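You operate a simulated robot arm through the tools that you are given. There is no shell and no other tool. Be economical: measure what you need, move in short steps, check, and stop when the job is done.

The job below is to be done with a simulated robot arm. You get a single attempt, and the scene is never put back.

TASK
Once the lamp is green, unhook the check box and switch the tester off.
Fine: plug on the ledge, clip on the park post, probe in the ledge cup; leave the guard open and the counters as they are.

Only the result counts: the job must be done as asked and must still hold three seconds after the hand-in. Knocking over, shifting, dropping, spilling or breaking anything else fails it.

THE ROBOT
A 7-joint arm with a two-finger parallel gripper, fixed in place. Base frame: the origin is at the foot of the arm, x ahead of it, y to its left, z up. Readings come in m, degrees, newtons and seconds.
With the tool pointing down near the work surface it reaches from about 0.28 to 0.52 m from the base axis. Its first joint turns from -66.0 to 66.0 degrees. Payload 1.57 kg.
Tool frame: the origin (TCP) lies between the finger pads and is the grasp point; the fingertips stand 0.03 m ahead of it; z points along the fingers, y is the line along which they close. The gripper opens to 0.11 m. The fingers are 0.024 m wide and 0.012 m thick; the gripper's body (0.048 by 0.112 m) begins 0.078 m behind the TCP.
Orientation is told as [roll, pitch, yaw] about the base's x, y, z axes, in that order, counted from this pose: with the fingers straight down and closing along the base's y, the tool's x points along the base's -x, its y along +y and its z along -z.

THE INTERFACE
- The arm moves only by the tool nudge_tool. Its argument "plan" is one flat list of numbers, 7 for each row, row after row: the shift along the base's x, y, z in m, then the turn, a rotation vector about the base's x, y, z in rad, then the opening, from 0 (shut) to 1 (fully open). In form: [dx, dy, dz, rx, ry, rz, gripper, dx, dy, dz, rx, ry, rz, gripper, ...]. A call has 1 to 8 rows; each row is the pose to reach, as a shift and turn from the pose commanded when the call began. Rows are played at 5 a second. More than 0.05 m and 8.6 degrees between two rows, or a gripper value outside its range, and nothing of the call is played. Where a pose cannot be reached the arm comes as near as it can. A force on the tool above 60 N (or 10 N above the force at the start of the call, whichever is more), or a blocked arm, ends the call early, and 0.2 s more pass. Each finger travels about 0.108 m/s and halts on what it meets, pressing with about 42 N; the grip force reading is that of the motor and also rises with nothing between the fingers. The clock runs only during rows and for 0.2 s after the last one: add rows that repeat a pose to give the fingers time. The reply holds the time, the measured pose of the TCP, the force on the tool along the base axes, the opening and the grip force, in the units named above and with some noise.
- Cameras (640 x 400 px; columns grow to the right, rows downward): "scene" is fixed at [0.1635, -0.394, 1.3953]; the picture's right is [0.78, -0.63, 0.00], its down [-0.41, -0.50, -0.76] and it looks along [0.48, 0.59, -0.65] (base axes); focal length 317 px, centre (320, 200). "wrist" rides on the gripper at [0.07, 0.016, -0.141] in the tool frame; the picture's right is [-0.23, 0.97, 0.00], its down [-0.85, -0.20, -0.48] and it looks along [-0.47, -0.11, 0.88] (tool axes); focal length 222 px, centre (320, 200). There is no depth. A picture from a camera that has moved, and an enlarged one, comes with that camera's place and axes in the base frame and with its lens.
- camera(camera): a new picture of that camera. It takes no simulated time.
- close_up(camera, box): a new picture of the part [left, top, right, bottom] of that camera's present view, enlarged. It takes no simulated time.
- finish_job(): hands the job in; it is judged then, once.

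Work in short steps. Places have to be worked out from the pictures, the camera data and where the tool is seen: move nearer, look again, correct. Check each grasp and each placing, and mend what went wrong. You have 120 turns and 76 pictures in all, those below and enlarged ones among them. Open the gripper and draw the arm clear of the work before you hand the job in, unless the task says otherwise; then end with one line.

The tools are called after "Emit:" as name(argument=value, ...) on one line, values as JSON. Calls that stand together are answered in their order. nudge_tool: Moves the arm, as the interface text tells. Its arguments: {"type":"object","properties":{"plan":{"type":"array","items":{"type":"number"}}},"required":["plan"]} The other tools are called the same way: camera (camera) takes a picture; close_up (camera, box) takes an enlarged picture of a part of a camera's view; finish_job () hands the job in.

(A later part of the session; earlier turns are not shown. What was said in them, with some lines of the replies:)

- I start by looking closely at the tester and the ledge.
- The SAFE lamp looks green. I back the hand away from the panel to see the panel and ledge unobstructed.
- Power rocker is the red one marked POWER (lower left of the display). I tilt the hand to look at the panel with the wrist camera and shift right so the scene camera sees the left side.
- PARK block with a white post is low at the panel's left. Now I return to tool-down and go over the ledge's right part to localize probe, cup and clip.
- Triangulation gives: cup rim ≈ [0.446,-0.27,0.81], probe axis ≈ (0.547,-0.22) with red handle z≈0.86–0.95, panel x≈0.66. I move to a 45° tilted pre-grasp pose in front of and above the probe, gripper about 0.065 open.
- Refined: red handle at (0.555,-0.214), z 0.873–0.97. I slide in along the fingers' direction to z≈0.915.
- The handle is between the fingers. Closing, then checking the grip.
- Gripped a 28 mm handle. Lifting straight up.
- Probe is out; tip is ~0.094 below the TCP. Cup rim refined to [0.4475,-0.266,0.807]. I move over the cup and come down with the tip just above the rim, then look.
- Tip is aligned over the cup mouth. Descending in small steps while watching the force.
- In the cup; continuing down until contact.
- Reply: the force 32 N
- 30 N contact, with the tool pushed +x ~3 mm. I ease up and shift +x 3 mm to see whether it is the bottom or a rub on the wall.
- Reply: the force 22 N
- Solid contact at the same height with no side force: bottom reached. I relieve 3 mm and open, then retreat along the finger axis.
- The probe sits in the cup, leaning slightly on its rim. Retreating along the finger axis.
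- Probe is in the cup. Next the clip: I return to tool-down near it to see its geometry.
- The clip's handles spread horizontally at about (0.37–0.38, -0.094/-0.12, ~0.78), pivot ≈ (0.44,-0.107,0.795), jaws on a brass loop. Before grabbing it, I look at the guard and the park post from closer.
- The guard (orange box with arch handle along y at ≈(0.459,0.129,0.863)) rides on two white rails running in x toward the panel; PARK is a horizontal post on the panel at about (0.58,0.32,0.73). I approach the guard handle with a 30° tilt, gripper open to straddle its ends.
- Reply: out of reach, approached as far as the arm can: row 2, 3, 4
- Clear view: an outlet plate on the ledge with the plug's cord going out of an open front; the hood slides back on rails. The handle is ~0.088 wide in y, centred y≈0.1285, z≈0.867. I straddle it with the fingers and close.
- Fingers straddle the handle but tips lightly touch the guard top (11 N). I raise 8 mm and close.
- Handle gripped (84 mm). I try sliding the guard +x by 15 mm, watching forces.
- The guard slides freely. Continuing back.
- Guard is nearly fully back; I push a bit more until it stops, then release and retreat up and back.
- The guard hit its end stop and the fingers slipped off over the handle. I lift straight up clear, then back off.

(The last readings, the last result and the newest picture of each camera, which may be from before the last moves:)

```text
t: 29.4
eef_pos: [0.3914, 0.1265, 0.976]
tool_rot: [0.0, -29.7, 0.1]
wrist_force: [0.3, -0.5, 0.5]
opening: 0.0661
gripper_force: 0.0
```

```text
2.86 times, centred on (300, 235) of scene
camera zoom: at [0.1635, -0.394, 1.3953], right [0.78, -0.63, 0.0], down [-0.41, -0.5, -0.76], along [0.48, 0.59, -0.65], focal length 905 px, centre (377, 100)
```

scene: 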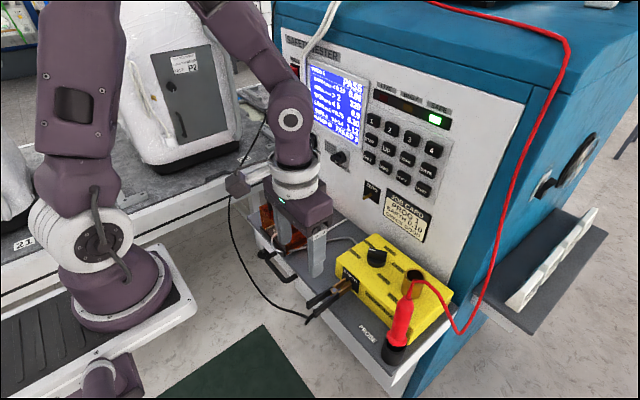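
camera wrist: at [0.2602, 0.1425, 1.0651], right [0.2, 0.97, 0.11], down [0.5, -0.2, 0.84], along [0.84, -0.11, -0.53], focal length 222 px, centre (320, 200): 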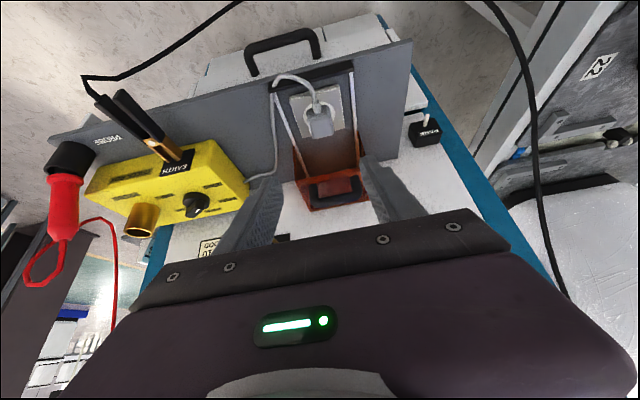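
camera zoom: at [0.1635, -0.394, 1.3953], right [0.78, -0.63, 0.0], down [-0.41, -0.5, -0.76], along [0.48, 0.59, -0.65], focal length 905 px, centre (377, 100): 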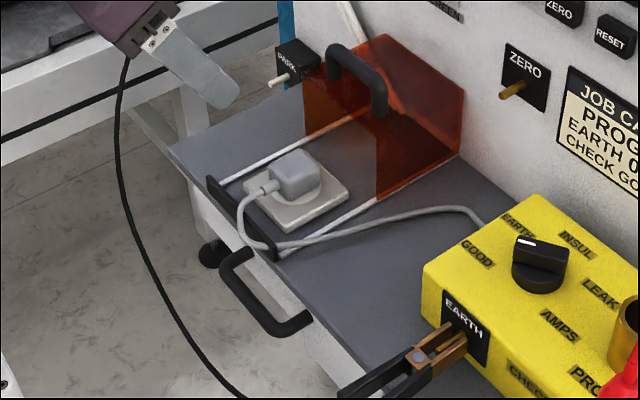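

Guard is open. Plug body ≈ (0.485,0.129,0.79) on the outlet plate, pull direction up. I go above it tool-down, opening about 0.066.

Emit:
nudge_tool(plan=[0.02, 0, 0, 0, 0.13, 0, 0.6, 0.05, 0.001, 0, 0, 0.26, 0, 0.6, 0.075, 0.002, -0.01, 0, 0.39, 0, 0.6, 0.094, 0.0025, -0.03, 0, 0.52, 0, 0.6, 0.094, 0.0025, -0.07, 0, 0.52, 0, 0.6, 0.094, 0.0025, -0.1, 0, 0.52, 0, 0.6, 0.094, 0.0025, -0.1, 0, 0.52, 0, 0.6])

Emit:
close_up(camera="wrist", box=[180, 80, 460, 240])

Emit:
close_up(camera="scene", box=[230, 165, 370, 305])

```text
t: 31.0
eef_pos: [0.4851, 0.13, 0.8788]
tool_rot: [0.0, -0.1, 0.0]
wrist_force: [-0.3, 0.2, -0.1]
opening: 0.0659
gripper_force: 0.1
out of reach, approached as far as the arm can: row 1, 2
```

```text
2.29 times, centred on (320, 160) of wrist
camera zoom: at [0.4157, 0.1453, 1.021], right [0.23, 0.97, 0.0], down [0.85, -0.2, 0.48], along [0.47, -0.11, -0.88], focal length 508 px, centre (320, 291)
```

zoom: 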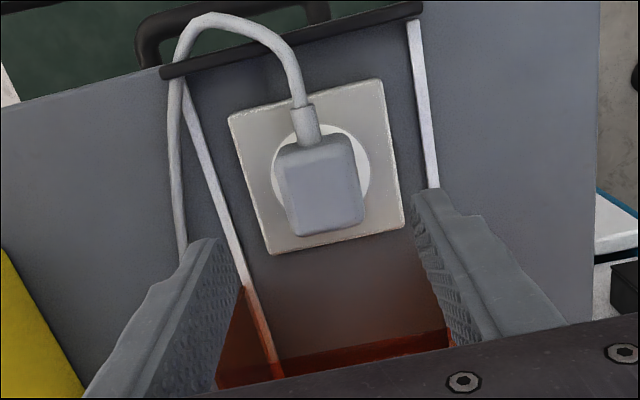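

```text
2.86 times, centred on (300, 235) of scene
camera zoom: at [0.1635, -0.394, 1.3953], right [0.78, -0.63, 0.0], down [-0.41, -0.5, -0.76], along [0.48, 0.59, -0.65], focal length 905 px, centre (377, 100)
```

zoom: 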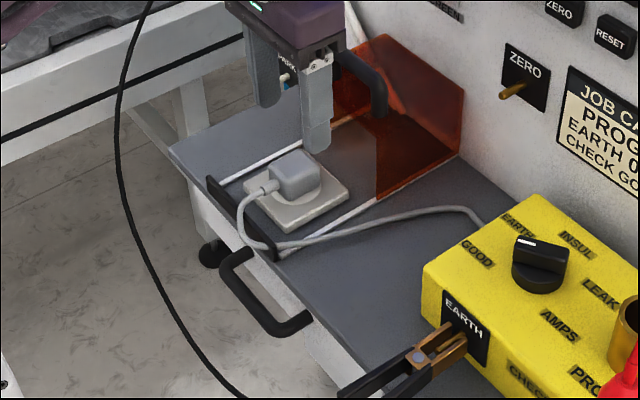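

Plug top centre ≈ (0.489,0.130,0.79), ~38 mm wide. Descending so the tips come to ~0.775, then close.

Emit:
nudge_tool(plan=[0.004, 0, -0.02, 0, 0, 0, 0.6, 0.004, 0, -0.04, 0, 0, 0, 0.6, 0.004, 0, -0.06, 0, 0, 0, 0.6, 0.004, 0, -0.073, 0, 0, 0, 0.6])

Emit:
close_up(camera="scene", box=[230, 165, 370, 305])

```text
t: 32.0
eef_pos: [0.4905, 0.1314, 0.8048]
tool_rot: [-0.1, -0.1, -0.1]
wrist_force: [0.1, 0.6, -0.3]
opening: 0.0663
gripper_force: 0.0
```

```text
2.86 times, centred on (300, 235) of scene
camera zoom: at [0.1635, -0.394, 1.3953], right [0.78, -0.63, 0.0], down [-0.41, -0.5, -0.76], along [0.48, 0.59, -0.65], focal length 905 px, centre (377, 100)
```

zoom: 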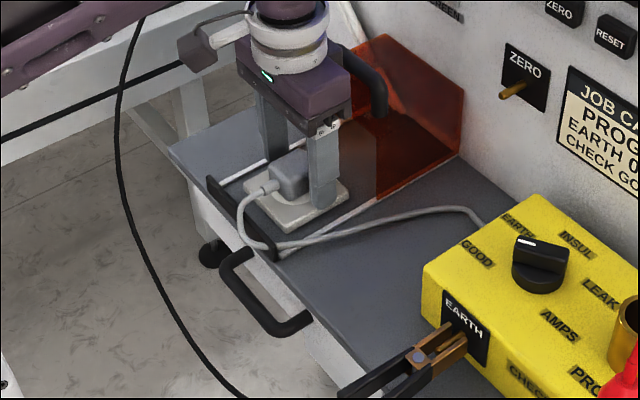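

No contact; shift −x 8 mm to centre on the plug, lower 3 mm, and close.

Emit:
nudge_tool(plan=[-0.008, 0, -0.003, 0, 0, 0, 0.6, -0.008, 0, -0.003, 0, 0, 0, 0.35, -0.008, 0, -0.003, 0, 0, 0, 0.1, -0.008, 0, -0.003, 0, 0, 0, 0.1])

Emit:
nudge_tool(plan=[0, 0, 0.005, 0, 0, 0, 0.1, 0, 0, 0.015, 0, 0, 0, 0.1, 0, 0, 0.03, 0, 0, 0, 0.1, 0, 0, 0.05, 0, 0, 0, 0.1])

Emit:
close_up(camera="wrist", box=[180, 80, 460, 240])

Emit:
close_up(camera="scene", box=[230, 165, 370, 305])

```text
t: 33.0
eef_pos: [0.4826, 0.1297, 0.8024]
tool_rot: [0.1, 0.0, 0.0]
wrist_force: [-0.7, -4.0, 1.4]
opening: 0.0347
gripper_force: 42.0
```

```text
t: 34.0
eef_pos: [0.4818, 0.1306, 0.8518]
tool_rot: [0.0, 0.1, 0.0]
wrist_force: [0.0, 0.1, -0.8]
opening: 0.035
gripper_force: 42.3
```

```text
2.29 times, centred on (320, 160) of wrist
camera zoom: at [0.412, 0.1461, 0.9936], right [0.23, 0.97, 0.0], down [0.86, -0.2, 0.48], along [0.47, -0.11, -0.88], focal length 508 px, centre (320, 291)
```

zoom: 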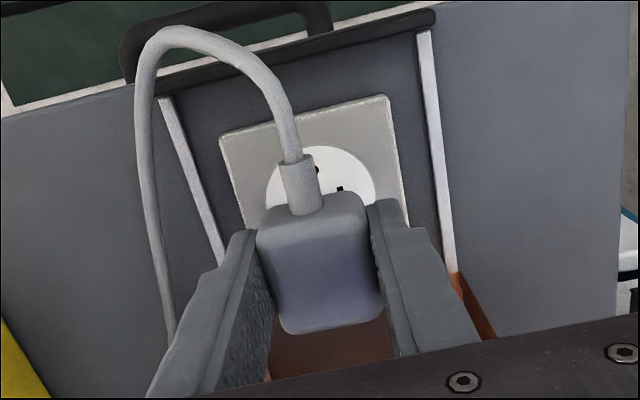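

```text
2.86 times, centred on (300, 235) of scene
camera zoom: at [0.1635, -0.394, 1.3953], right [0.78, -0.63, 0.0], down [-0.41, -0.5, -0.76], along [0.48, 0.59, -0.65], focal length 905 px, centre (377, 100)
```

zoom: 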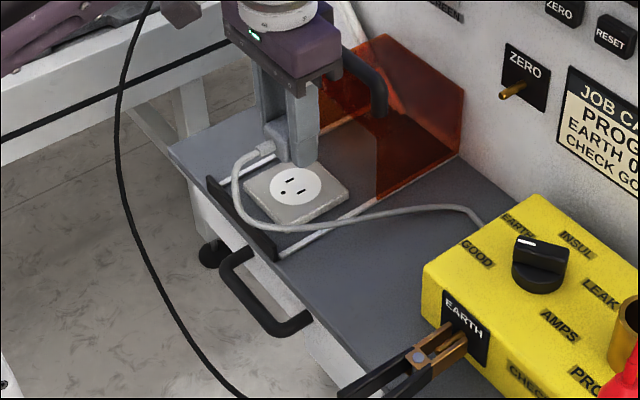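

Plug is out of the socket. I carry it to the free ledge spot at about (0.47, 0.02), between the right rail and the check box.

Emit:
nudge_tool(plan=[0, -0.03, 0.01, 0, 0, 0, 0.1, -0.005, -0.06, 0.01, 0, 0, 0, 0.1, -0.01, -0.09, 0.01, 0, 0, 0, 0.1, -0.012, -0.11, 0.01, 0, 0, 0, 0.1, -0.012, -0.11, -0.015, 0, 0, 0, 0.1, -0.012, -0.11, -0.03, 0, 0, 0, 0.1])

Emit:
close_up(camera="wrist", box=[180, 80, 460, 240])

Emit:
close_up(camera="scene", box=[250, 185, 390, 325])

```text
t: 35.4
eef_pos: [0.4708, 0.0187, 0.821]
tool_rot: [0.0, 0.0, -0.1]
wrist_force: [0.2, 0.5, -0.9]
opening: 0.0349
gripper_force: 41.9
```

```text
2.29 times, centred on (320, 160) of wrist
camera zoom: at [0.4009, 0.035, 0.9628], right [0.23, 0.97, 0.0], down [0.85, -0.2, 0.48], along [0.47, -0.11, -0.88], focal length 508 px, centre (320, 291)
```

zoom: 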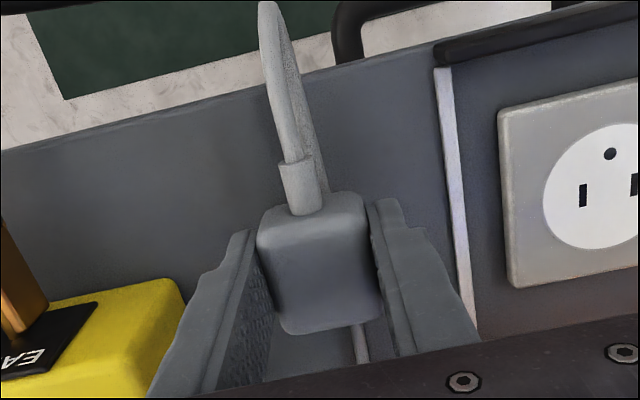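

```text
2.86 times, centred on (320, 255) of scene
camera zoom: at [0.1634, -0.394, 1.3953], right [0.78, -0.63, 0.0], down [-0.41, -0.5, -0.76], along [0.48, 0.59, -0.65], focal length 905 px, centre (320, 43)
```

zoom: 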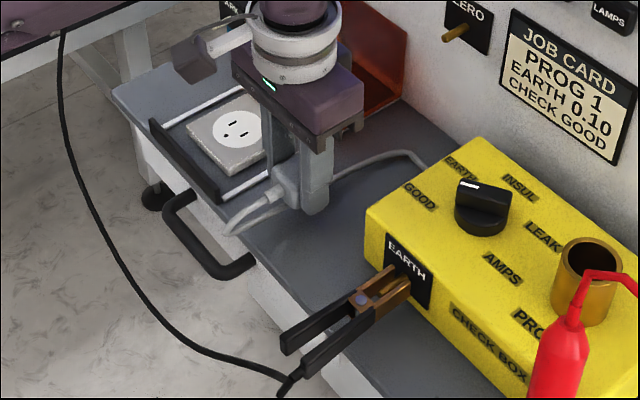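

Lowering until contact.

Emit:
nudge_tool(plan=[0, 0, -0.004, 0, 0, 0, 0.1, 0, 0, -0.008, 0, 0, 0, 0.1, 0, 0, -0.012, 0, 0, 0, 0.1])

```text
t: 36.2
eef_pos: [0.4719, 0.0207, 0.8097]
tool_rot: [0.0, 0.0, 0.0]
wrist_force: [-0.7, 0.3, -1.5]
opening: 0.0349
gripper_force: 41.7
```

Emit:
nudge_tool(plan=[0, 0, -0.004, 0, 0, 0, 0.1, 0, 0, -0.008, 0, 0, 0, 0.1, 0, 0, -0.012, 0, 0, 0, 0.1])

```text
t: 37.0
eef_pos: [0.4712, 0.0194, 0.7976]
tool_rot: [0.1, 0.0, -0.1]
wrist_force: [-0.2, -0.5, -1.1]
opening: 0.0349
gripper_force: 41.3
```

Emit:
nudge_tool(plan=[0, 0, -0.003, 0, 0, 0, 0.1, 0, 0, -0.006, 0, 0, 0, 0.1, 0, 0, -0.009, 0, 0, 0, 0.1])

Emit:
close_up(camera="scene", box=[270, 205, 370, 305])

```text
t: 37.8
eef_pos: [0.4705, 0.019, 0.7901]
tool_rot: [0.0, -0.1, 0.0]
wrist_force: [-3.6, -3.6, 25.7]
opening: 0.0345
gripper_force: 41.7
```

```text
4.00 times, centred on (320, 255) of scene
camera zoom: at [0.163, -0.3941, 1.3953], right [0.78, -0.63, 0.0], down [-0.4, -0.5, -0.76], along [0.48, 0.59, -0.65], focal length 1267 px, centre (320, -20)
```

zoom: 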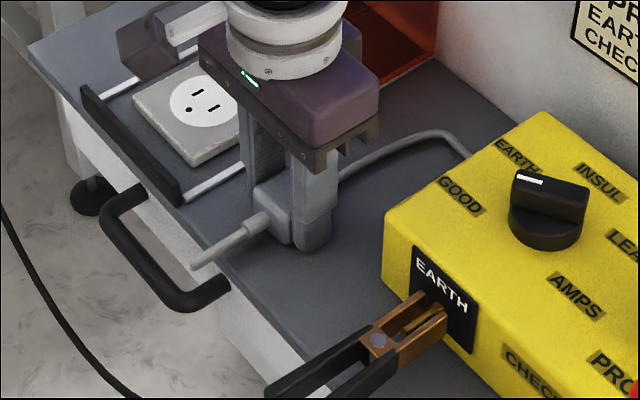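

Contact. Ease 2 mm, open, and lift away.

Emit:
nudge_tool(plan=[0, 0, 0.002, 0, 0, 0, 0.1, 0, 0, 0.002, 0, 0, 0, 0.35, 0, 0, 0.002, 0, 0, 0, 0.55, 0, 0, 0.003, 0, 0, 0, 0.55, 0, 0, 0.03, 0, 0, 0, 0.55, 0, 0, 0.07, 0, 0, 0, 0.55, 0, 0, 0.11, 0, 0, 0, 0.55, -0.02, 0, 0.15, 0, 0, 0, 0.55])

Emit:
camera(camera="wrist")

Emit:
close_up(camera="scene", box=[240, 165, 400, 325])

```text
t: 39.6
eef_pos: [0.4495, 0.02, 0.9394]
tool_rot: [0.1, 0.0, 0.0]
wrist_force: [1.1, -0.4, 0.2]
opening: 0.0606
gripper_force: 0.0
```

```text
23 pictures are left
camera wrist: at [0.3795, 0.0351, 1.081], right [0.23, 0.97, 0.0], down [0.86, -0.2, 0.48], along [0.47, -0.11, -0.88], focal length 222 px, centre (320, 200)
```

wrist: 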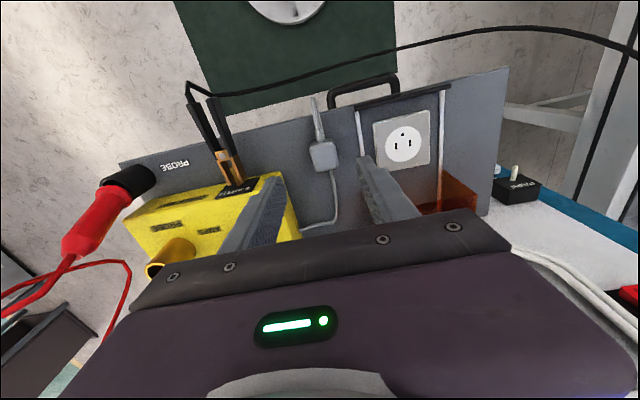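

```text
2.50 times, centred on (320, 245) of scene
camera zoom: at [0.1635, -0.394, 1.3953], right [0.78, -0.63, 0.0], down [-0.41, -0.5, -0.76], along [0.48, 0.59, -0.65], focal length 792 px, centre (320, 88)
```

zoom: 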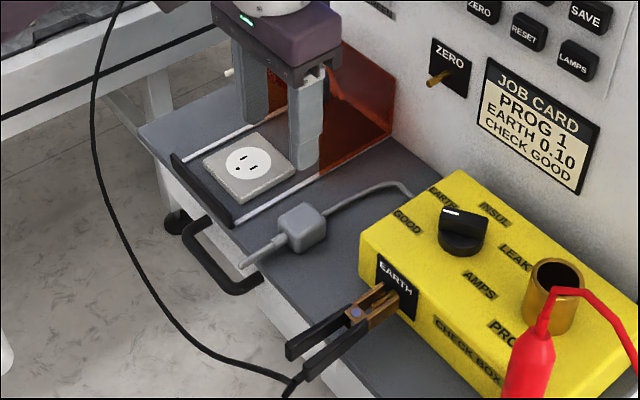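

Plug is on the ledge. Clip: pivot ≈(0.437,-0.1065,0.80), handle ends ≈(0.367,-0.097/-0.121,0.80); PARK post tip ≈(0.592,0.3355,0.71), pointing −x. I take a 45° pre-grasp pose behind the clip handles.

Emit:
nudge_tool(plan=[-0.03, -0.03, 0.0, 0, -0.13, 0, 0.6, -0.06, -0.06, 0, 0, -0.26, 0, 0.6, -0.09, -0.09, 0, 0, -0.39, 0, 0.6, -0.11, -0.115, 0, 0, -0.52, 0, 0.6, -0.12, -0.128, -0.01, 0, -0.65, 0, 0.6, -0.12, -0.128, -0.03, 0, -0.78, 0, 0.6, -0.12, -0.128, -0.06, 0, -0.78, 0, 0.6])

Emit:
close_up(camera="wrist", box=[160, 0, 480, 200])

```text
t: 41.2
eef_pos: [0.4356, -0.1504, 0.8489]
tool_rot: [0.1, -44.8, -0.1]
wrist_force: [-0.3, -0.1, 0.8]
opening: 0.0661
gripper_force: 0.0
out of reach, approached as far as the arm can: row 3, 4, 5, 6, 7
```

```text
2.00 times, centred on (320, 100) of wrist
camera zoom: at [0.2853, -0.1347, 0.9013], right [0.16, 0.97, 0.16], down [0.27, -0.2, 0.94], along [0.95, -0.11, -0.3], focal length 444 px, centre (320, 400)
```

zoom: 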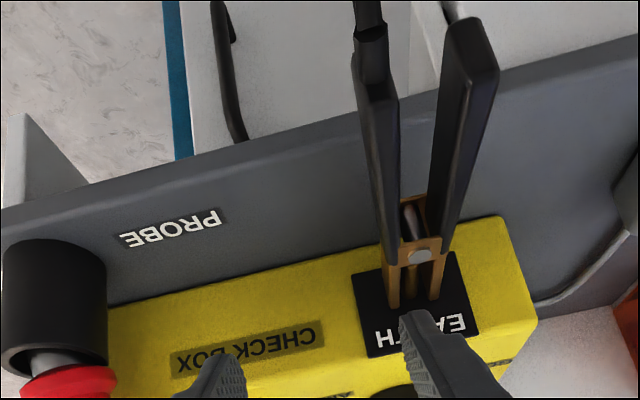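

At 45° tilt this close radius isn't reachable. I reduce the tilt (to ~−22°) and raise a bit to find a reachable pose behind the clip.

Emit:
nudge_tool(plan=[0, 0, 0.04, 0, 0.0, 0, 0.6, 0, 0, 0.06, 0, 0.13, 0, 0.6, 0, 0, 0.06, 0, 0.26, 0, 0.6, 0, 0, 0.06, 0, 0.39, 0, 0.6, 0, 0, 0.06, 0, 0.39, 0, 0.6])

```text
t: 42.4
eef_pos: [0.4373, -0.1494, 0.9094]
tool_rot: [0.0, -22.3, 0.0]
wrist_force: [0.7, 0.1, 0.0]
opening: 0.0659
gripper_force: 0.1
out of reach, approached as far as the arm can: row 1
```

Now shift to behind/above the handle ends at this tilt.

Emit:
nudge_tool(plan=[-0.02, 0.015, 0, 0, 0, 0, 0.6, -0.04, 0.03, 0, 0, 0, 0, 0.6, -0.062, 0.041, 0, 0, 0, 0, 0.6, -0.062, 0.041, -0.02, 0, 0, 0, 0.6, -0.062, 0.041, -0.04, 0, 0, 0, 0.6, -0.062, 0.041, -0.06, 0, 0, 0, 0.6])

Emit:
close_up(camera="wrist", box=[160, 20, 480, 220])

```text
t: 43.8
eef_pos: [0.3737, -0.108, 0.8474]
tool_rot: [-0.1, -22.4, 0.0]
wrist_force: [-0.6, 0.0, -0.3]
opening: 0.0656
gripper_force: 0.0
```

```text
2.00 times, centred on (320, 120) of wrist
camera zoom: at [0.2547, -0.0918, 0.9521], right [0.21, 0.97, 0.09], down [0.61, -0.2, 0.77], along [0.77, -0.11, -0.63], focal length 444 px, centre (320, 360)
```

zoom: 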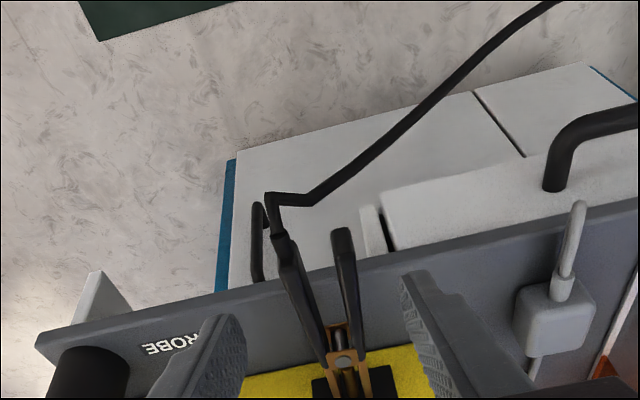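

Handle ends at ≈(0.361,-0.106). I try a bit more tilt (−30°) here, since the far park post will need tilt.

Emit:
nudge_tool(plan=[0, 0.002, 0, 0, -0.07, 0, 0.6, 0, 0.002, 0, 0, -0.13, 0, 0.6])

```text
t: 44.4
eef_pos: [0.3961, -0.1138, 0.8434]
tool_rot: [0.0, -29.9, -0.1]
wrist_force: [-0.6, -0.5, -0.2]
opening: 0.066
gripper_force: 0.1
out of reach, approached as far as the arm can: row 1, 2
```

−30° is not reachable here, so I go to −20° at x≈0.383 and descend to the handles, open 0.066.

Emit:
nudge_tool(plan=[0, 0.004, 0.01, 0, 0.1, 0, 0.6, -0.012, 0.008, 0.01, 0, 0.17, 0, 0.6, -0.012, 0.008, -0.01, 0, 0.17, 0, 0.6, -0.012, 0.008, -0.02, 0, 0.17, 0, 0.6])

```text
t: 45.4
eef_pos: [0.3839, -0.1059, 0.8224]
tool_rot: [-0.1, -20.0, 0.0]
wrist_force: [0.0, 0.7, -0.6]
opening: 0.0662
gripper_force: 0.2
```

Emit:
nudge_tool(plan=[0, 0, -0.01, 0, 0, 0, 0.6, 0, 0, -0.02, 0, 0, 0, 0.6])

Emit:
close_up(camera="wrist", box=[200, 60, 440, 220])

Emit:
close_up(camera="scene", box=[260, 220, 400, 350])

```text
t: 46.0
eef_pos: [0.3846, -0.1052, 0.805]
tool_rot: [0.0, -20.2, 0.1]
wrist_force: [-0.3, 0.1, -0.1]
opening: 0.066
gripper_force: 0.0
```

```text
2.50 times, centred on (320, 140) of wrist
camera zoom: at [0.2702, -0.0897, 0.9134], right [0.21, 0.97, 0.08], down [0.64, -0.2, 0.74], along [0.74, -0.11, -0.66], focal length 555 px, centre (320, 350)
```

zoom: 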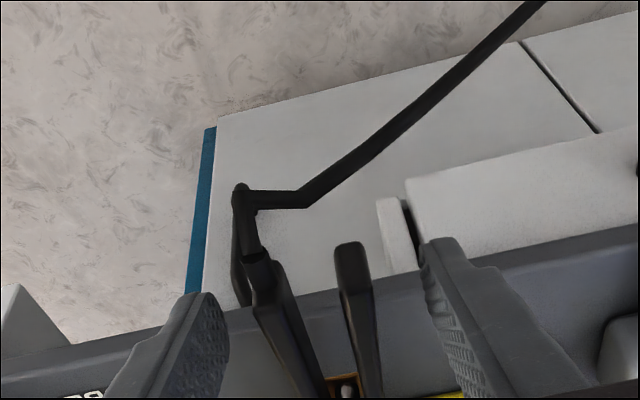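

```text
3.08 times, centred on (330, 285) of scene
camera zoom: at [0.1635, -0.394, 1.3953], right [0.78, -0.63, 0.0], down [-0.41, -0.5, -0.76], along [0.48, 0.59, -0.65], focal length 975 px, centre (289, -62)
```

zoom: 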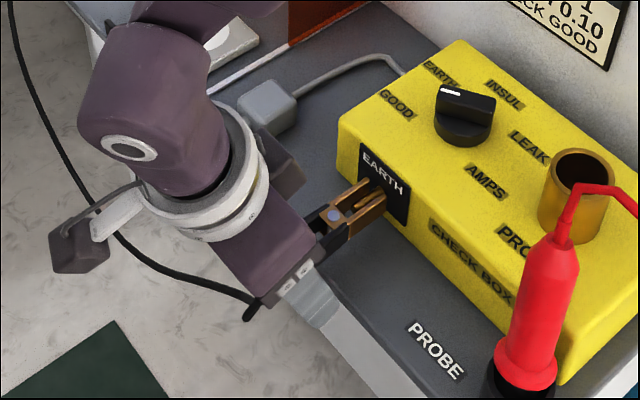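

Handles are centred between the fingers. Squeezing.

Emit:
nudge_tool(plan=[0, 0, 0, 0, 0, 0, 0.4, 0, 0, 0, 0, 0, 0, 0.2, 0, 0, 0, 0, 0, 0, 0, 0, 0, 0, 0, 0, 0, 0, 0, 0, 0, 0, 0, 0, 0])

Emit:
close_up(camera="scene", box=[290, 240, 390, 330])

```text
t: 47.2
eef_pos: [0.3852, -0.1041, 0.8051]
tool_rot: [0.0, -20.1, -0.1]
wrist_force: [0.1, 0.9, -0.7]
opening: 0.0322
gripper_force: 40.7
```

```text
4.44 times, centred on (340, 285) of scene
camera zoom: at [0.1635, -0.394, 1.3953], right [0.78, -0.63, 0.0], down [-0.41, -0.5, -0.76], along [0.48, 0.59, -0.65], focal length 1408 px, centre (231, -178)
```

zoom: 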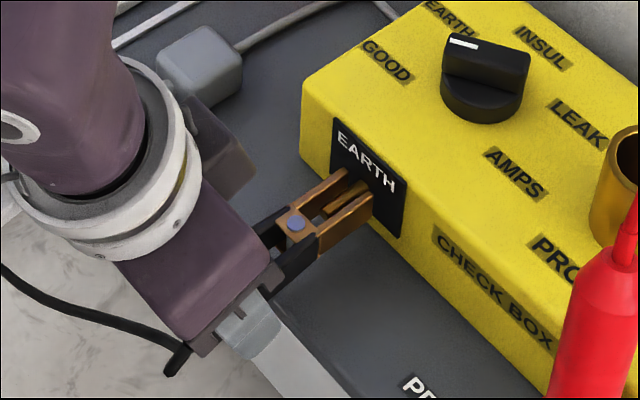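

Gripped at 32 mm. I pull back in −x in small steps and see how far the arm can follow.

Emit:
nudge_tool(plan=[-0.008, 0, 0, 0, 0, 0, 0, -0.016, 0, 0, 0, 0, 0, 0, -0.024, 0, 0, 0, 0, 0, 0, -0.032, 0, 0, 0, 0, 0, 0])

Emit:
close_up(camera="scene", box=[270, 230, 390, 330])

```text
t: 48.2
eef_pos: [0.353, -0.106, 0.8042]
tool_rot: [0.0, -20.1, 0.1]
wrist_force: [-0.3, 0.0, 0.1]
opening: 0.0323
gripper_force: 41.1
```

```text
4.00 times, centred on (330, 280) of scene
camera zoom: at [0.1635, -0.394, 1.3953], right [0.78, -0.63, 0.0], down [-0.41, -0.5, -0.76], along [0.48, 0.59, -0.65], focal length 1267 px, centre (280, -120)
```

zoom: 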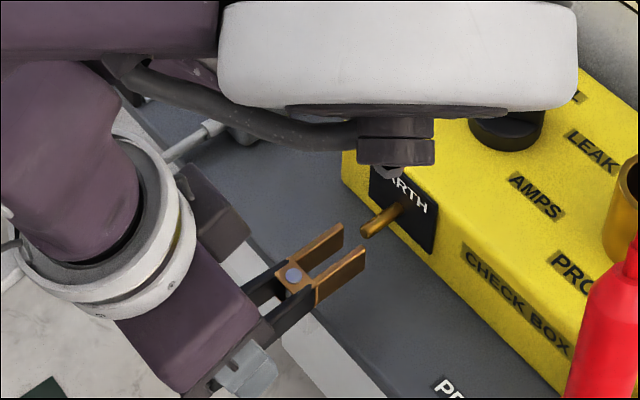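

The clip is free; the terminal was a horizontal pin just like the park post. Pin-tip-to-TCP offset when clamped was (−0.076, 0, +0.022), so parking needs TCP ≈ (0.51, 0.335, 0.73). Lift and traverse left.

Emit:
nudge_tool(plan=[0, 0, 0.03, 0, 0, 0, 0, 0, 0.01, 0.065, 0, 0, 0, 0, 0, 0.03, 0.095, 0, 0, 0, 0, 0.01, 0.07, 0.1, 0, 0, 0, 0, 0.02, 0.11, 0.1, 0, 0, 0, 0, 0.03, 0.15, 0.1, 0, 0, 0, 0, 0.04, 0.19, 0.1, 0, 0, 0, 0, 0.05, 0.23, 0.1, 0, 0, 0, 0])

Emit:
nudge_tool(plan=[0.01, 0.04, 0, 0, 0, 0, 0, 0.02, 0.08, 0, 0, 0, 0, 0, 0.03, 0.12, 0, 0, 0, 0, 0, 0.04, 0.16, 0, 0, 0, 0, 0, 0.04, 0.195, 0, 0, 0, 0, 0, 0.04, 0.211, 0, 0, 0, 0, 0])

Emit:
camera(camera="scene")

```text
t: 50.0
eef_pos: [0.4026, 0.1251, 0.9051]
tool_rot: [0.1, -20.1, -0.2]
wrist_force: [0.4, -0.3, -0.7]
opening: 0.0325
gripper_force: 40.8
out of reach, approached as far as the arm can: row 2, 3, 4, 5
```

```text
t: 51.4
eef_pos: [0.4451, 0.3348, 0.9022]
tool_rot: [0.0, -20.1, 0.0]
wrist_force: [-0.5, -0.2, -0.3]
opening: 0.0325
gripper_force: 41.2
```

```text
15 pictures are left
```

scene: 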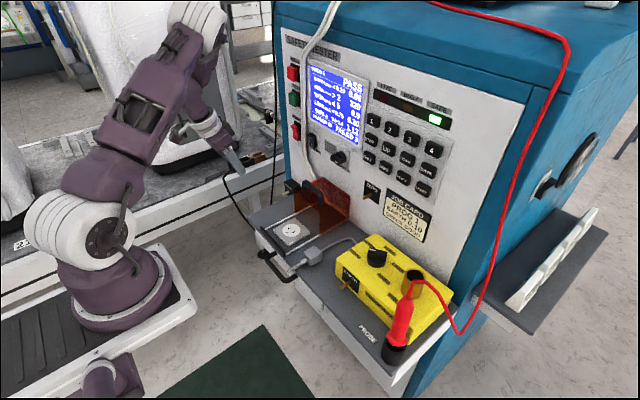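

Clip still held. Descending beside the ledge's left end to the post height, still short of the post.

Emit:
nudge_tool(plan=[0, 0, -0.04, 0, 0, 0, 0, 0, 0, -0.08, 0, 0, 0, 0, 0, 0, -0.12, 0, 0, 0, 0, 0, 0, -0.15, 0, 0, 0, 0, 0, 0, -0.168, 0, 0, 0, 0, 0.01, 0, -0.168, 0, 0, 0, 0])

Emit:
close_up(camera="wrist", box=[160, 40, 480, 240])

Emit:
close_up(camera="scene", box=[210, 140, 330, 240])

```text
t: 52.8
eef_pos: [0.4535, 0.3336, 0.7362]
tool_rot: [0.0, -20.0, -0.1]
wrist_force: [-0.7, 0.1, -0.2]
opening: 0.0323
gripper_force: 41.1
```

```text
2.00 times, centred on (320, 140) of wrist
camera zoom: at [0.3378, 0.3495, 0.8449], right [0.21, 0.97, 0.08], down [0.64, -0.2, 0.74], along [0.74, -0.11, -0.67], focal length 444 px, centre (320, 320)
```

zoom: 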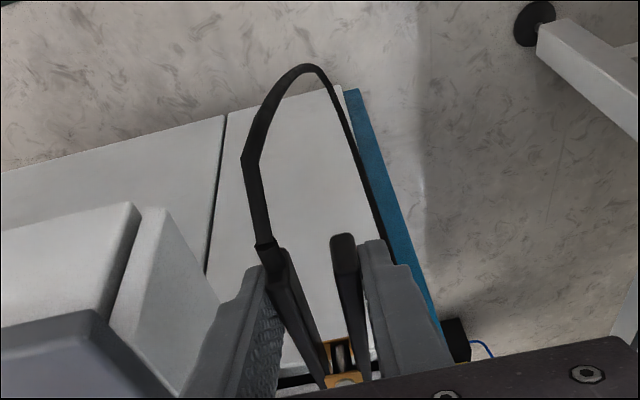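

```text
4.00 times, centred on (270, 190) of scene
camera zoom: at [0.1635, -0.394, 1.3953], right [0.78, -0.63, 0.0], down [-0.41, -0.5, -0.76], along [0.48, 0.59, -0.65], focal length 1267 px, centre (520, 240)
```

zoom: 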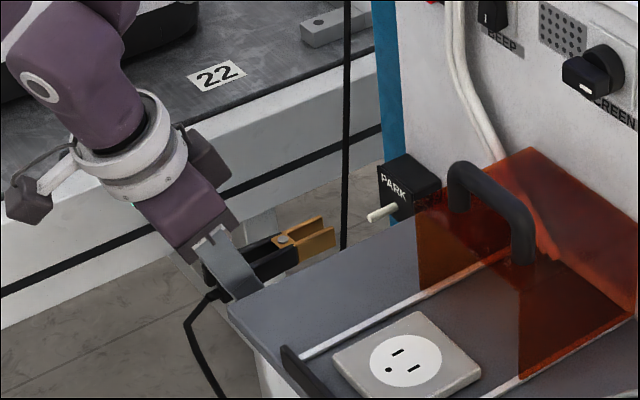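

Jaws are at (0.55, 0.334, 0.716) facing the post tip (0.590, ~0.335, 0.709). I lower 6 mm and advance until the jaw tips are just at the post.

Emit:
nudge_tool(plan=[0, 0.001, -0.006, 0, 0, 0, 0, 0.015, 0.001, -0.006, 0, 0, 0, 0, 0.03, 0.001, -0.006, 0, 0, 0, 0, 0.038, 0.001, -0.006, 0, 0, 0, 0])

Emit:
close_up(camera="scene", box=[240, 160, 320, 220])

```text
t: 53.8
eef_pos: [0.4896, 0.3353, 0.7301]
tool_rot: [0.0, -20.1, 0.0]
wrist_force: [0.5, -0.6, -0.1]
opening: 0.0328
gripper_force: 40.9
```

```text
6.67 times, centred on (280, 190) of scene
camera zoom: at [0.1635, -0.394, 1.3953], right [0.78, -0.63, 0.0], down [-0.41, -0.5, -0.76], along [0.48, 0.59, -0.65], focal length 2112 px, centre (587, 267)
```

zoom: 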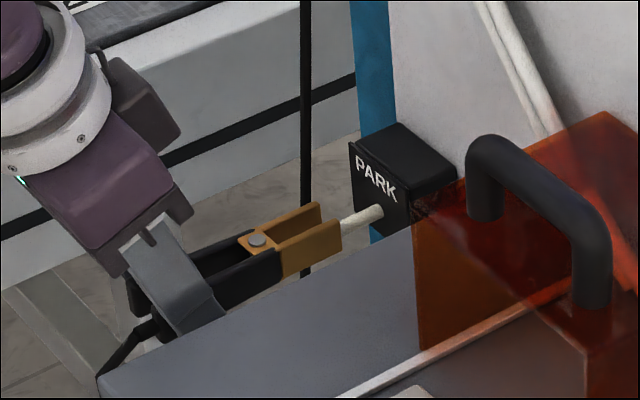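

Post is lined up between the jaws. Advancing 20 mm, watching force.

Emit:
nudge_tool(plan=[0.006, 0, 0, 0, 0, 0, 0, 0.012, 0, 0, 0, 0, 0, 0, 0.018, 0, 0, 0, 0, 0, 0, 0.022, 0, 0, 0, 0, 0, 0])

Emit:
close_up(camera="scene", box=[240, 160, 320, 220])

```text
t: 54.8
eef_pos: [0.5129, 0.3364, 0.7293]
tool_rot: [0.0, -19.9, 0.0]
wrist_force: [-0.7, 0.6, -0.7]
opening: 0.0328
gripper_force: 40.7
```

```text
6.67 times, centred on (280, 190) of scene
camera zoom: at [0.1635, -0.394, 1.3953], right [0.78, -0.63, 0.0], down [-0.41, -0.5, -0.76], along [0.48, 0.59, -0.65], focal length 2112 px, centre (587, 267)
```

zoom: 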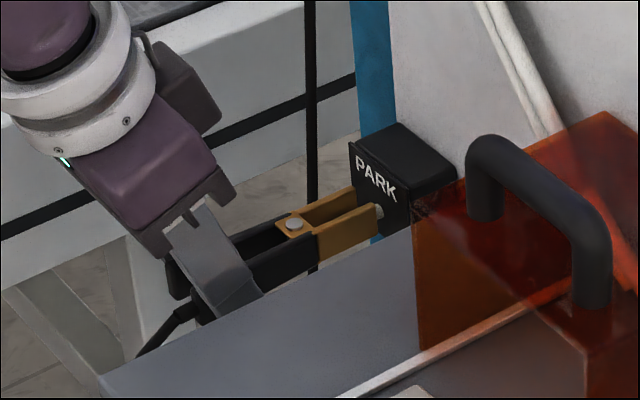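

The jaws enclose the post. Opening the gripper to let the clip clamp.

Emit:
nudge_tool(plan=[0, 0, 0, 0, 0, 0, 0.35, 0, 0, 0, 0, 0, 0, 0.45, 0, 0, 0, 0, 0, 0, 0.55, 0, 0, 0, 0, 0, 0, 0.55])

Emit:
close_up(camera="scene", box=[240, 160, 320, 220])

```text
t: 55.8
eef_pos: [0.513, 0.3372, 0.73]
tool_rot: [0.0, -20.2, 0.0]
wrist_force: [0.1, -0.3, 0.0]
opening: 0.0606
gripper_force: 0.0
```

```text
6.67 times, centred on (280, 190) of scene
camera zoom: at [0.1635, -0.394, 1.3953], right [0.78, -0.63, 0.0], down [-0.41, -0.5, -0.76], along [0.48, 0.59, -0.65], focal length 2112 px, centre (587, 267)
```

zoom: 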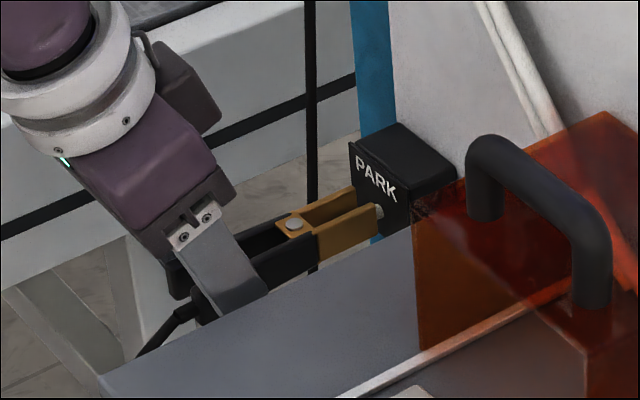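

The clip stays on the post. Retreating along the finger axis.

Emit:
nudge_tool(plan=[-0.007, 0, 0.02, 0, 0, 0, 0.55, -0.017, 0, 0.05, 0, 0, 0, 0.55, -0.033, 0, 0.09, 0, 0, 0, 0.55, -0.05, 0, 0.135, 0, 0, 0, 0.55, -0.07, 0, 0.18, 0, 0, 0, 0.55, -0.09, -0.01, 0.22, 0, 0, 0, 0.55, -0.11, -0.03, 0.26, 0, 0, 0, 0.55])

Emit:
camera(camera="scene")

```text
t: 57.4
eef_pos: [0.4063, 0.3035, 0.9909]
tool_rot: [0.0, -20.0, 0.0]
wrist_force: [0.4, 0.7, -0.1]
opening: 0.0606
gripper_force: 0.0
```

```text
9 pictures are left
```

scene: 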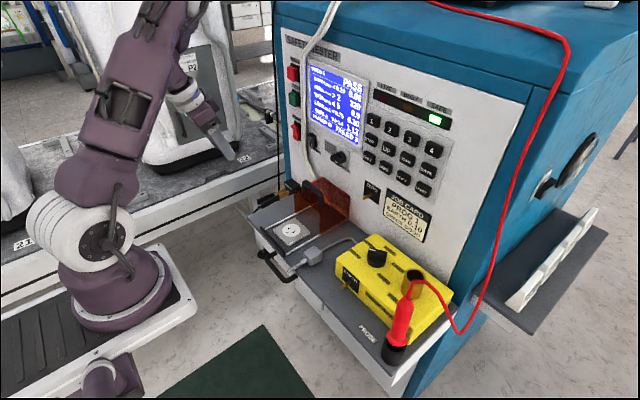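

Clip is parked, everything else in place. Now the POWER rocker (≈(0.645,0.315,0.937)); I zoom in to see which half is pressed.

Emit:
close_up(camera="scene", box=[270, 100, 330, 160])

```text
6.67 times, centred on (300, 130) of scene
camera zoom: at [0.1635, -0.394, 1.3953], right [0.78, -0.63, 0.0], down [-0.41, -0.5, -0.76], along [0.48, 0.59, -0.65], focal length 2112 px, centre (453, 667)
```

zoom: 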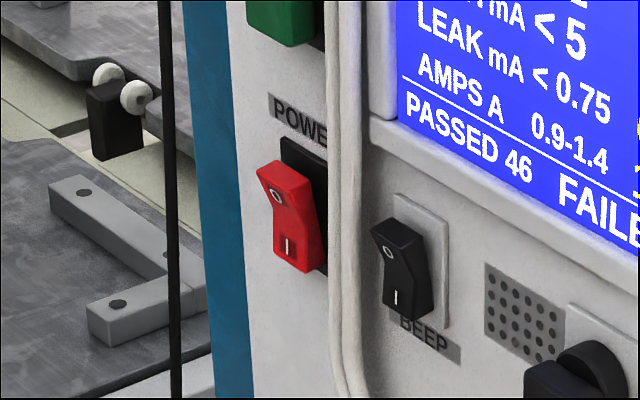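

The O half is at the top and sticks out (now ON); it sits at ≈(0.640,0.315,0.948). I close the fingers and pitch the tool nearly horizontal in front of it, staying ~8 cm short.

Emit:
nudge_tool(plan=[0.02, 0.002, 0, 0, -0.13, 0, 0.3, 0.04, 0.004, 0, 0, -0.26, 0, 0, 0.06, 0.006, 0, 0, -0.39, 0, 0, 0.08, 0.008, 0, 0, -0.52, 0, 0, 0.1, 0.01, 0, 0, -0.65, 0, 0, 0.115, 0.0115, -0.01, 0, -0.78, 0, 0, 0.124, 0.0115, -0.02, 0, -0.91, 0, 0, 0.124, 0.0115, -0.03, 0, -0.91, 0, 0])

Emit:
camera(camera="wrist")

Emit:
close_up(camera="scene", box=[210, 80, 350, 200])

```text
t: 59.2
eef_pos: [0.5265, 0.3179, 0.9611]
tool_rot: [0.3, -72.3, -0.2]
wrist_force: [0.0, 0.3, 0.3]
opening: 0.0
gripper_force: 21.5
```

```text
7 pictures are left
camera wrist: at [0.3703, 0.3341, 0.9371], right [0.07, 0.97, 0.22], down [-0.2, -0.2, 0.96], along [0.98, -0.11, 0.18], focal length 222 px, centre (320, 200)
```

wrist: 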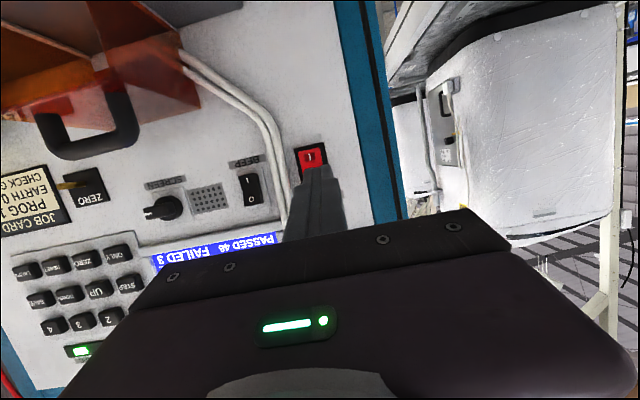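

```text
3.33 times, centred on (280, 140) of scene
camera zoom: at [0.1635, -0.394, 1.3953], right [0.78, -0.63, 0.0], down [-0.41, -0.5, -0.76], along [0.48, 0.59, -0.65], focal length 1056 px, centre (453, 400)
```

zoom: 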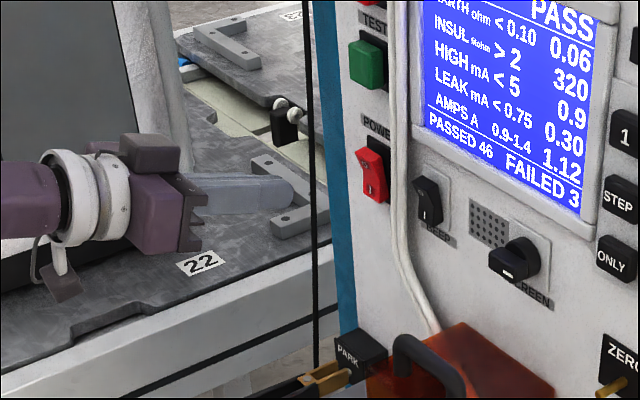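

Refined: rocker at y≈0.305, O half z≈0.957, x≈0.63. I align (−y 12 mm, +z 6 mm) and advance 55 mm, stopping short.

Emit:
nudge_tool(plan=[0, -0.0125, 0.006, 0, 0, 0, 0, 0.015, -0.0125, 0.006, 0, 0, 0, 0, 0.03, -0.0125, 0.006, 0, 0, 0, 0, 0.045, -0.0125, 0.006, 0, 0, 0, 0, 0.055, -0.0125, 0.006, 0, 0, 0, 0, 0.055, -0.0125, 0.006, 0, 0, 0, 0])

Emit:
close_up(camera="scene", box=[250, 90, 340, 170])

```text
t: 60.6
eef_pos: [0.5821, 0.3046, 0.9663]
tool_rot: [0.0, -72.3, 0.0]
wrist_force: [-1.3, -1.0, -0.3]
opening: 0.0
gripper_force: 21.8
```

```text
5.00 times, centred on (295, 130) of scene
camera zoom: at [0.1635, -0.394, 1.3953], right [0.78, -0.63, 0.0], down [-0.41, -0.5, -0.76], along [0.48, 0.59, -0.65], focal length 1584 px, centre (445, 550)
```

zoom: 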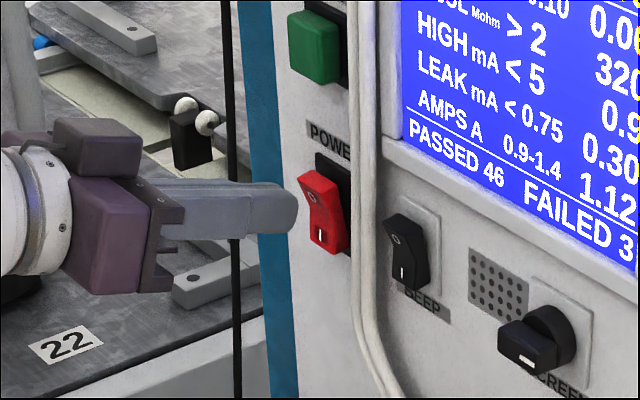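

Tip is right in front of the O half, just a touch low. Raise 3 mm and press in +x in small steps.

Emit:
nudge_tool(plan=[0.008, 0, 0.003, 0, 0, 0, 0, 0.014, 0, 0.003, 0, 0, 0, 0, 0.02, 0, 0.003, 0, 0, 0, 0, 0.025, 0, 0.003, 0, 0, 0, 0, 0.03, 0, 0.003, 0, 0, 0, 0])

Emit:
close_up(camera="scene", box=[250, 70, 370, 170])

```text
t: 61.6
eef_pos: [0.5993, 0.3056, 0.9694]
tool_rot: [0.2, -72.0, -0.5]
wrist_force: [-36.6, -10.8, 17.9]
opening: 0.0
gripper_force: 21.3
stopped in row 4: the force on the tool passed its limit (the readings are from after the stop); the commanded pose is now the measured one
```

```text
4.00 times, centred on (310, 120) of scene
camera zoom: at [0.1621, -0.3945, 1.3953], right [0.78, -0.63, 0.0], down [-0.4, -0.5, -0.76], along [0.48, 0.59, -0.65], focal length 1267 px, centre (360, 520)
```

zoom: 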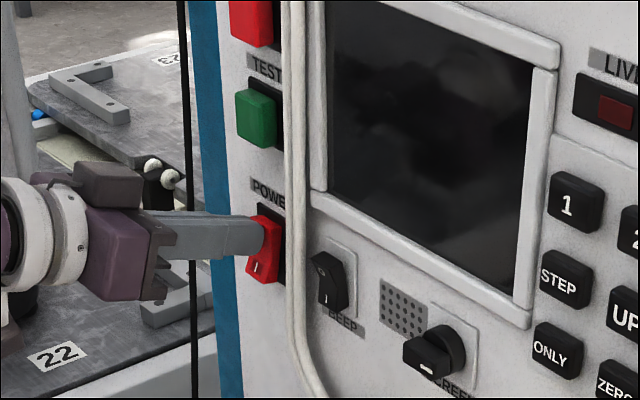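

The screen went dark, so the tester is off. I back straight out, then withdraw the arm with the gripper opened.

Emit:
nudge_tool(plan=[-0.02, 0, 0, 0, 0, 0, 0, -0.05, 0, 0, 0, 0, 0, 0, -0.09, 0, 0.01, 0, 0, 0, 0, -0.12, 0, 0.03, 0, 0.13, 0, 0.2, -0.15, 0, 0.05, 0, 0.26, 0, 0.4, -0.18, 0, 0.07, 0, 0.39, 0, 0.5, -0.19, 0, 0.1, 0, 0.52, 0, 0.5])

Emit:
camera(camera="scene")

Emit:
close_up(camera="scene", box=[230, 100, 430, 370])

```text
t: 63.2
eef_pos: [0.4129, 0.306, 1.0677]
tool_rot: [0.1, -42.2, 0.1]
wrist_force: [-0.6, 0.4, -0.5]
opening: 0.0547
gripper_force: 0.1
```

```text
3 pictures are left
```

scene: 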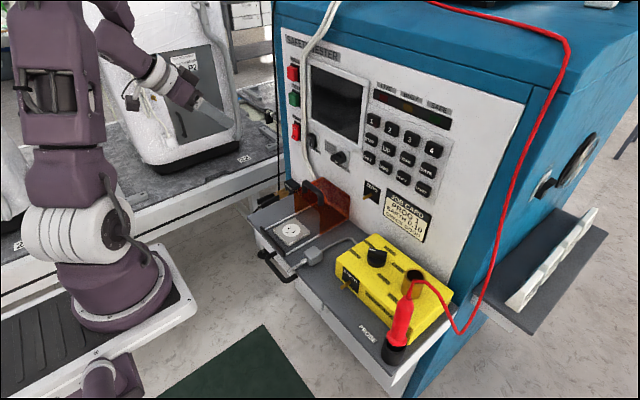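

```text
1.48 times, centred on (330, 235) of scene
camera zoom: at [0.1634, -0.394, 1.3953], right [0.78, -0.63, 0.0], down [-0.41, -0.5, -0.76], along [0.48, 0.59, -0.65], focal length 469 px, centre (305, 148)
```

zoom: 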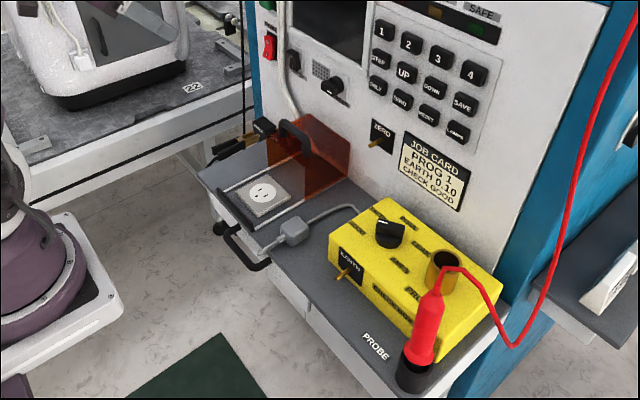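

Everything is in place and the tester stays off. I open the gripper fully and draw back a little more before handing in.

Emit:
nudge_tool(plan=[-0.02, -0.02, 0.02, 0, 0, 0, 0.8, -0.03, -0.03, 0.03, 0, 0, 0, 1, -0.03, -0.03, 0.03, 0, 0, 0, 1])

Emit:
finish_job()

```text
t: 64.0
eef_pos: [0.3824, 0.2761, 1.0973]
tool_rot: [-0.1, -42.0, -0.1]
wrist_force: [0.1, -0.3, -0.5]
opening: 0.1103
gripper_force: 0.1
```

```text
The job is handed in.
```

The job is handed in: the SAFE lamp was green, the check box is unhooked (probe in the ledge cup, leaning on its rim; plug on the ledge; clip on the park post), the guard is open, and the tester is off; I pressed none of the counter keys, and they read 46 passed, 3 failed just before power-off.
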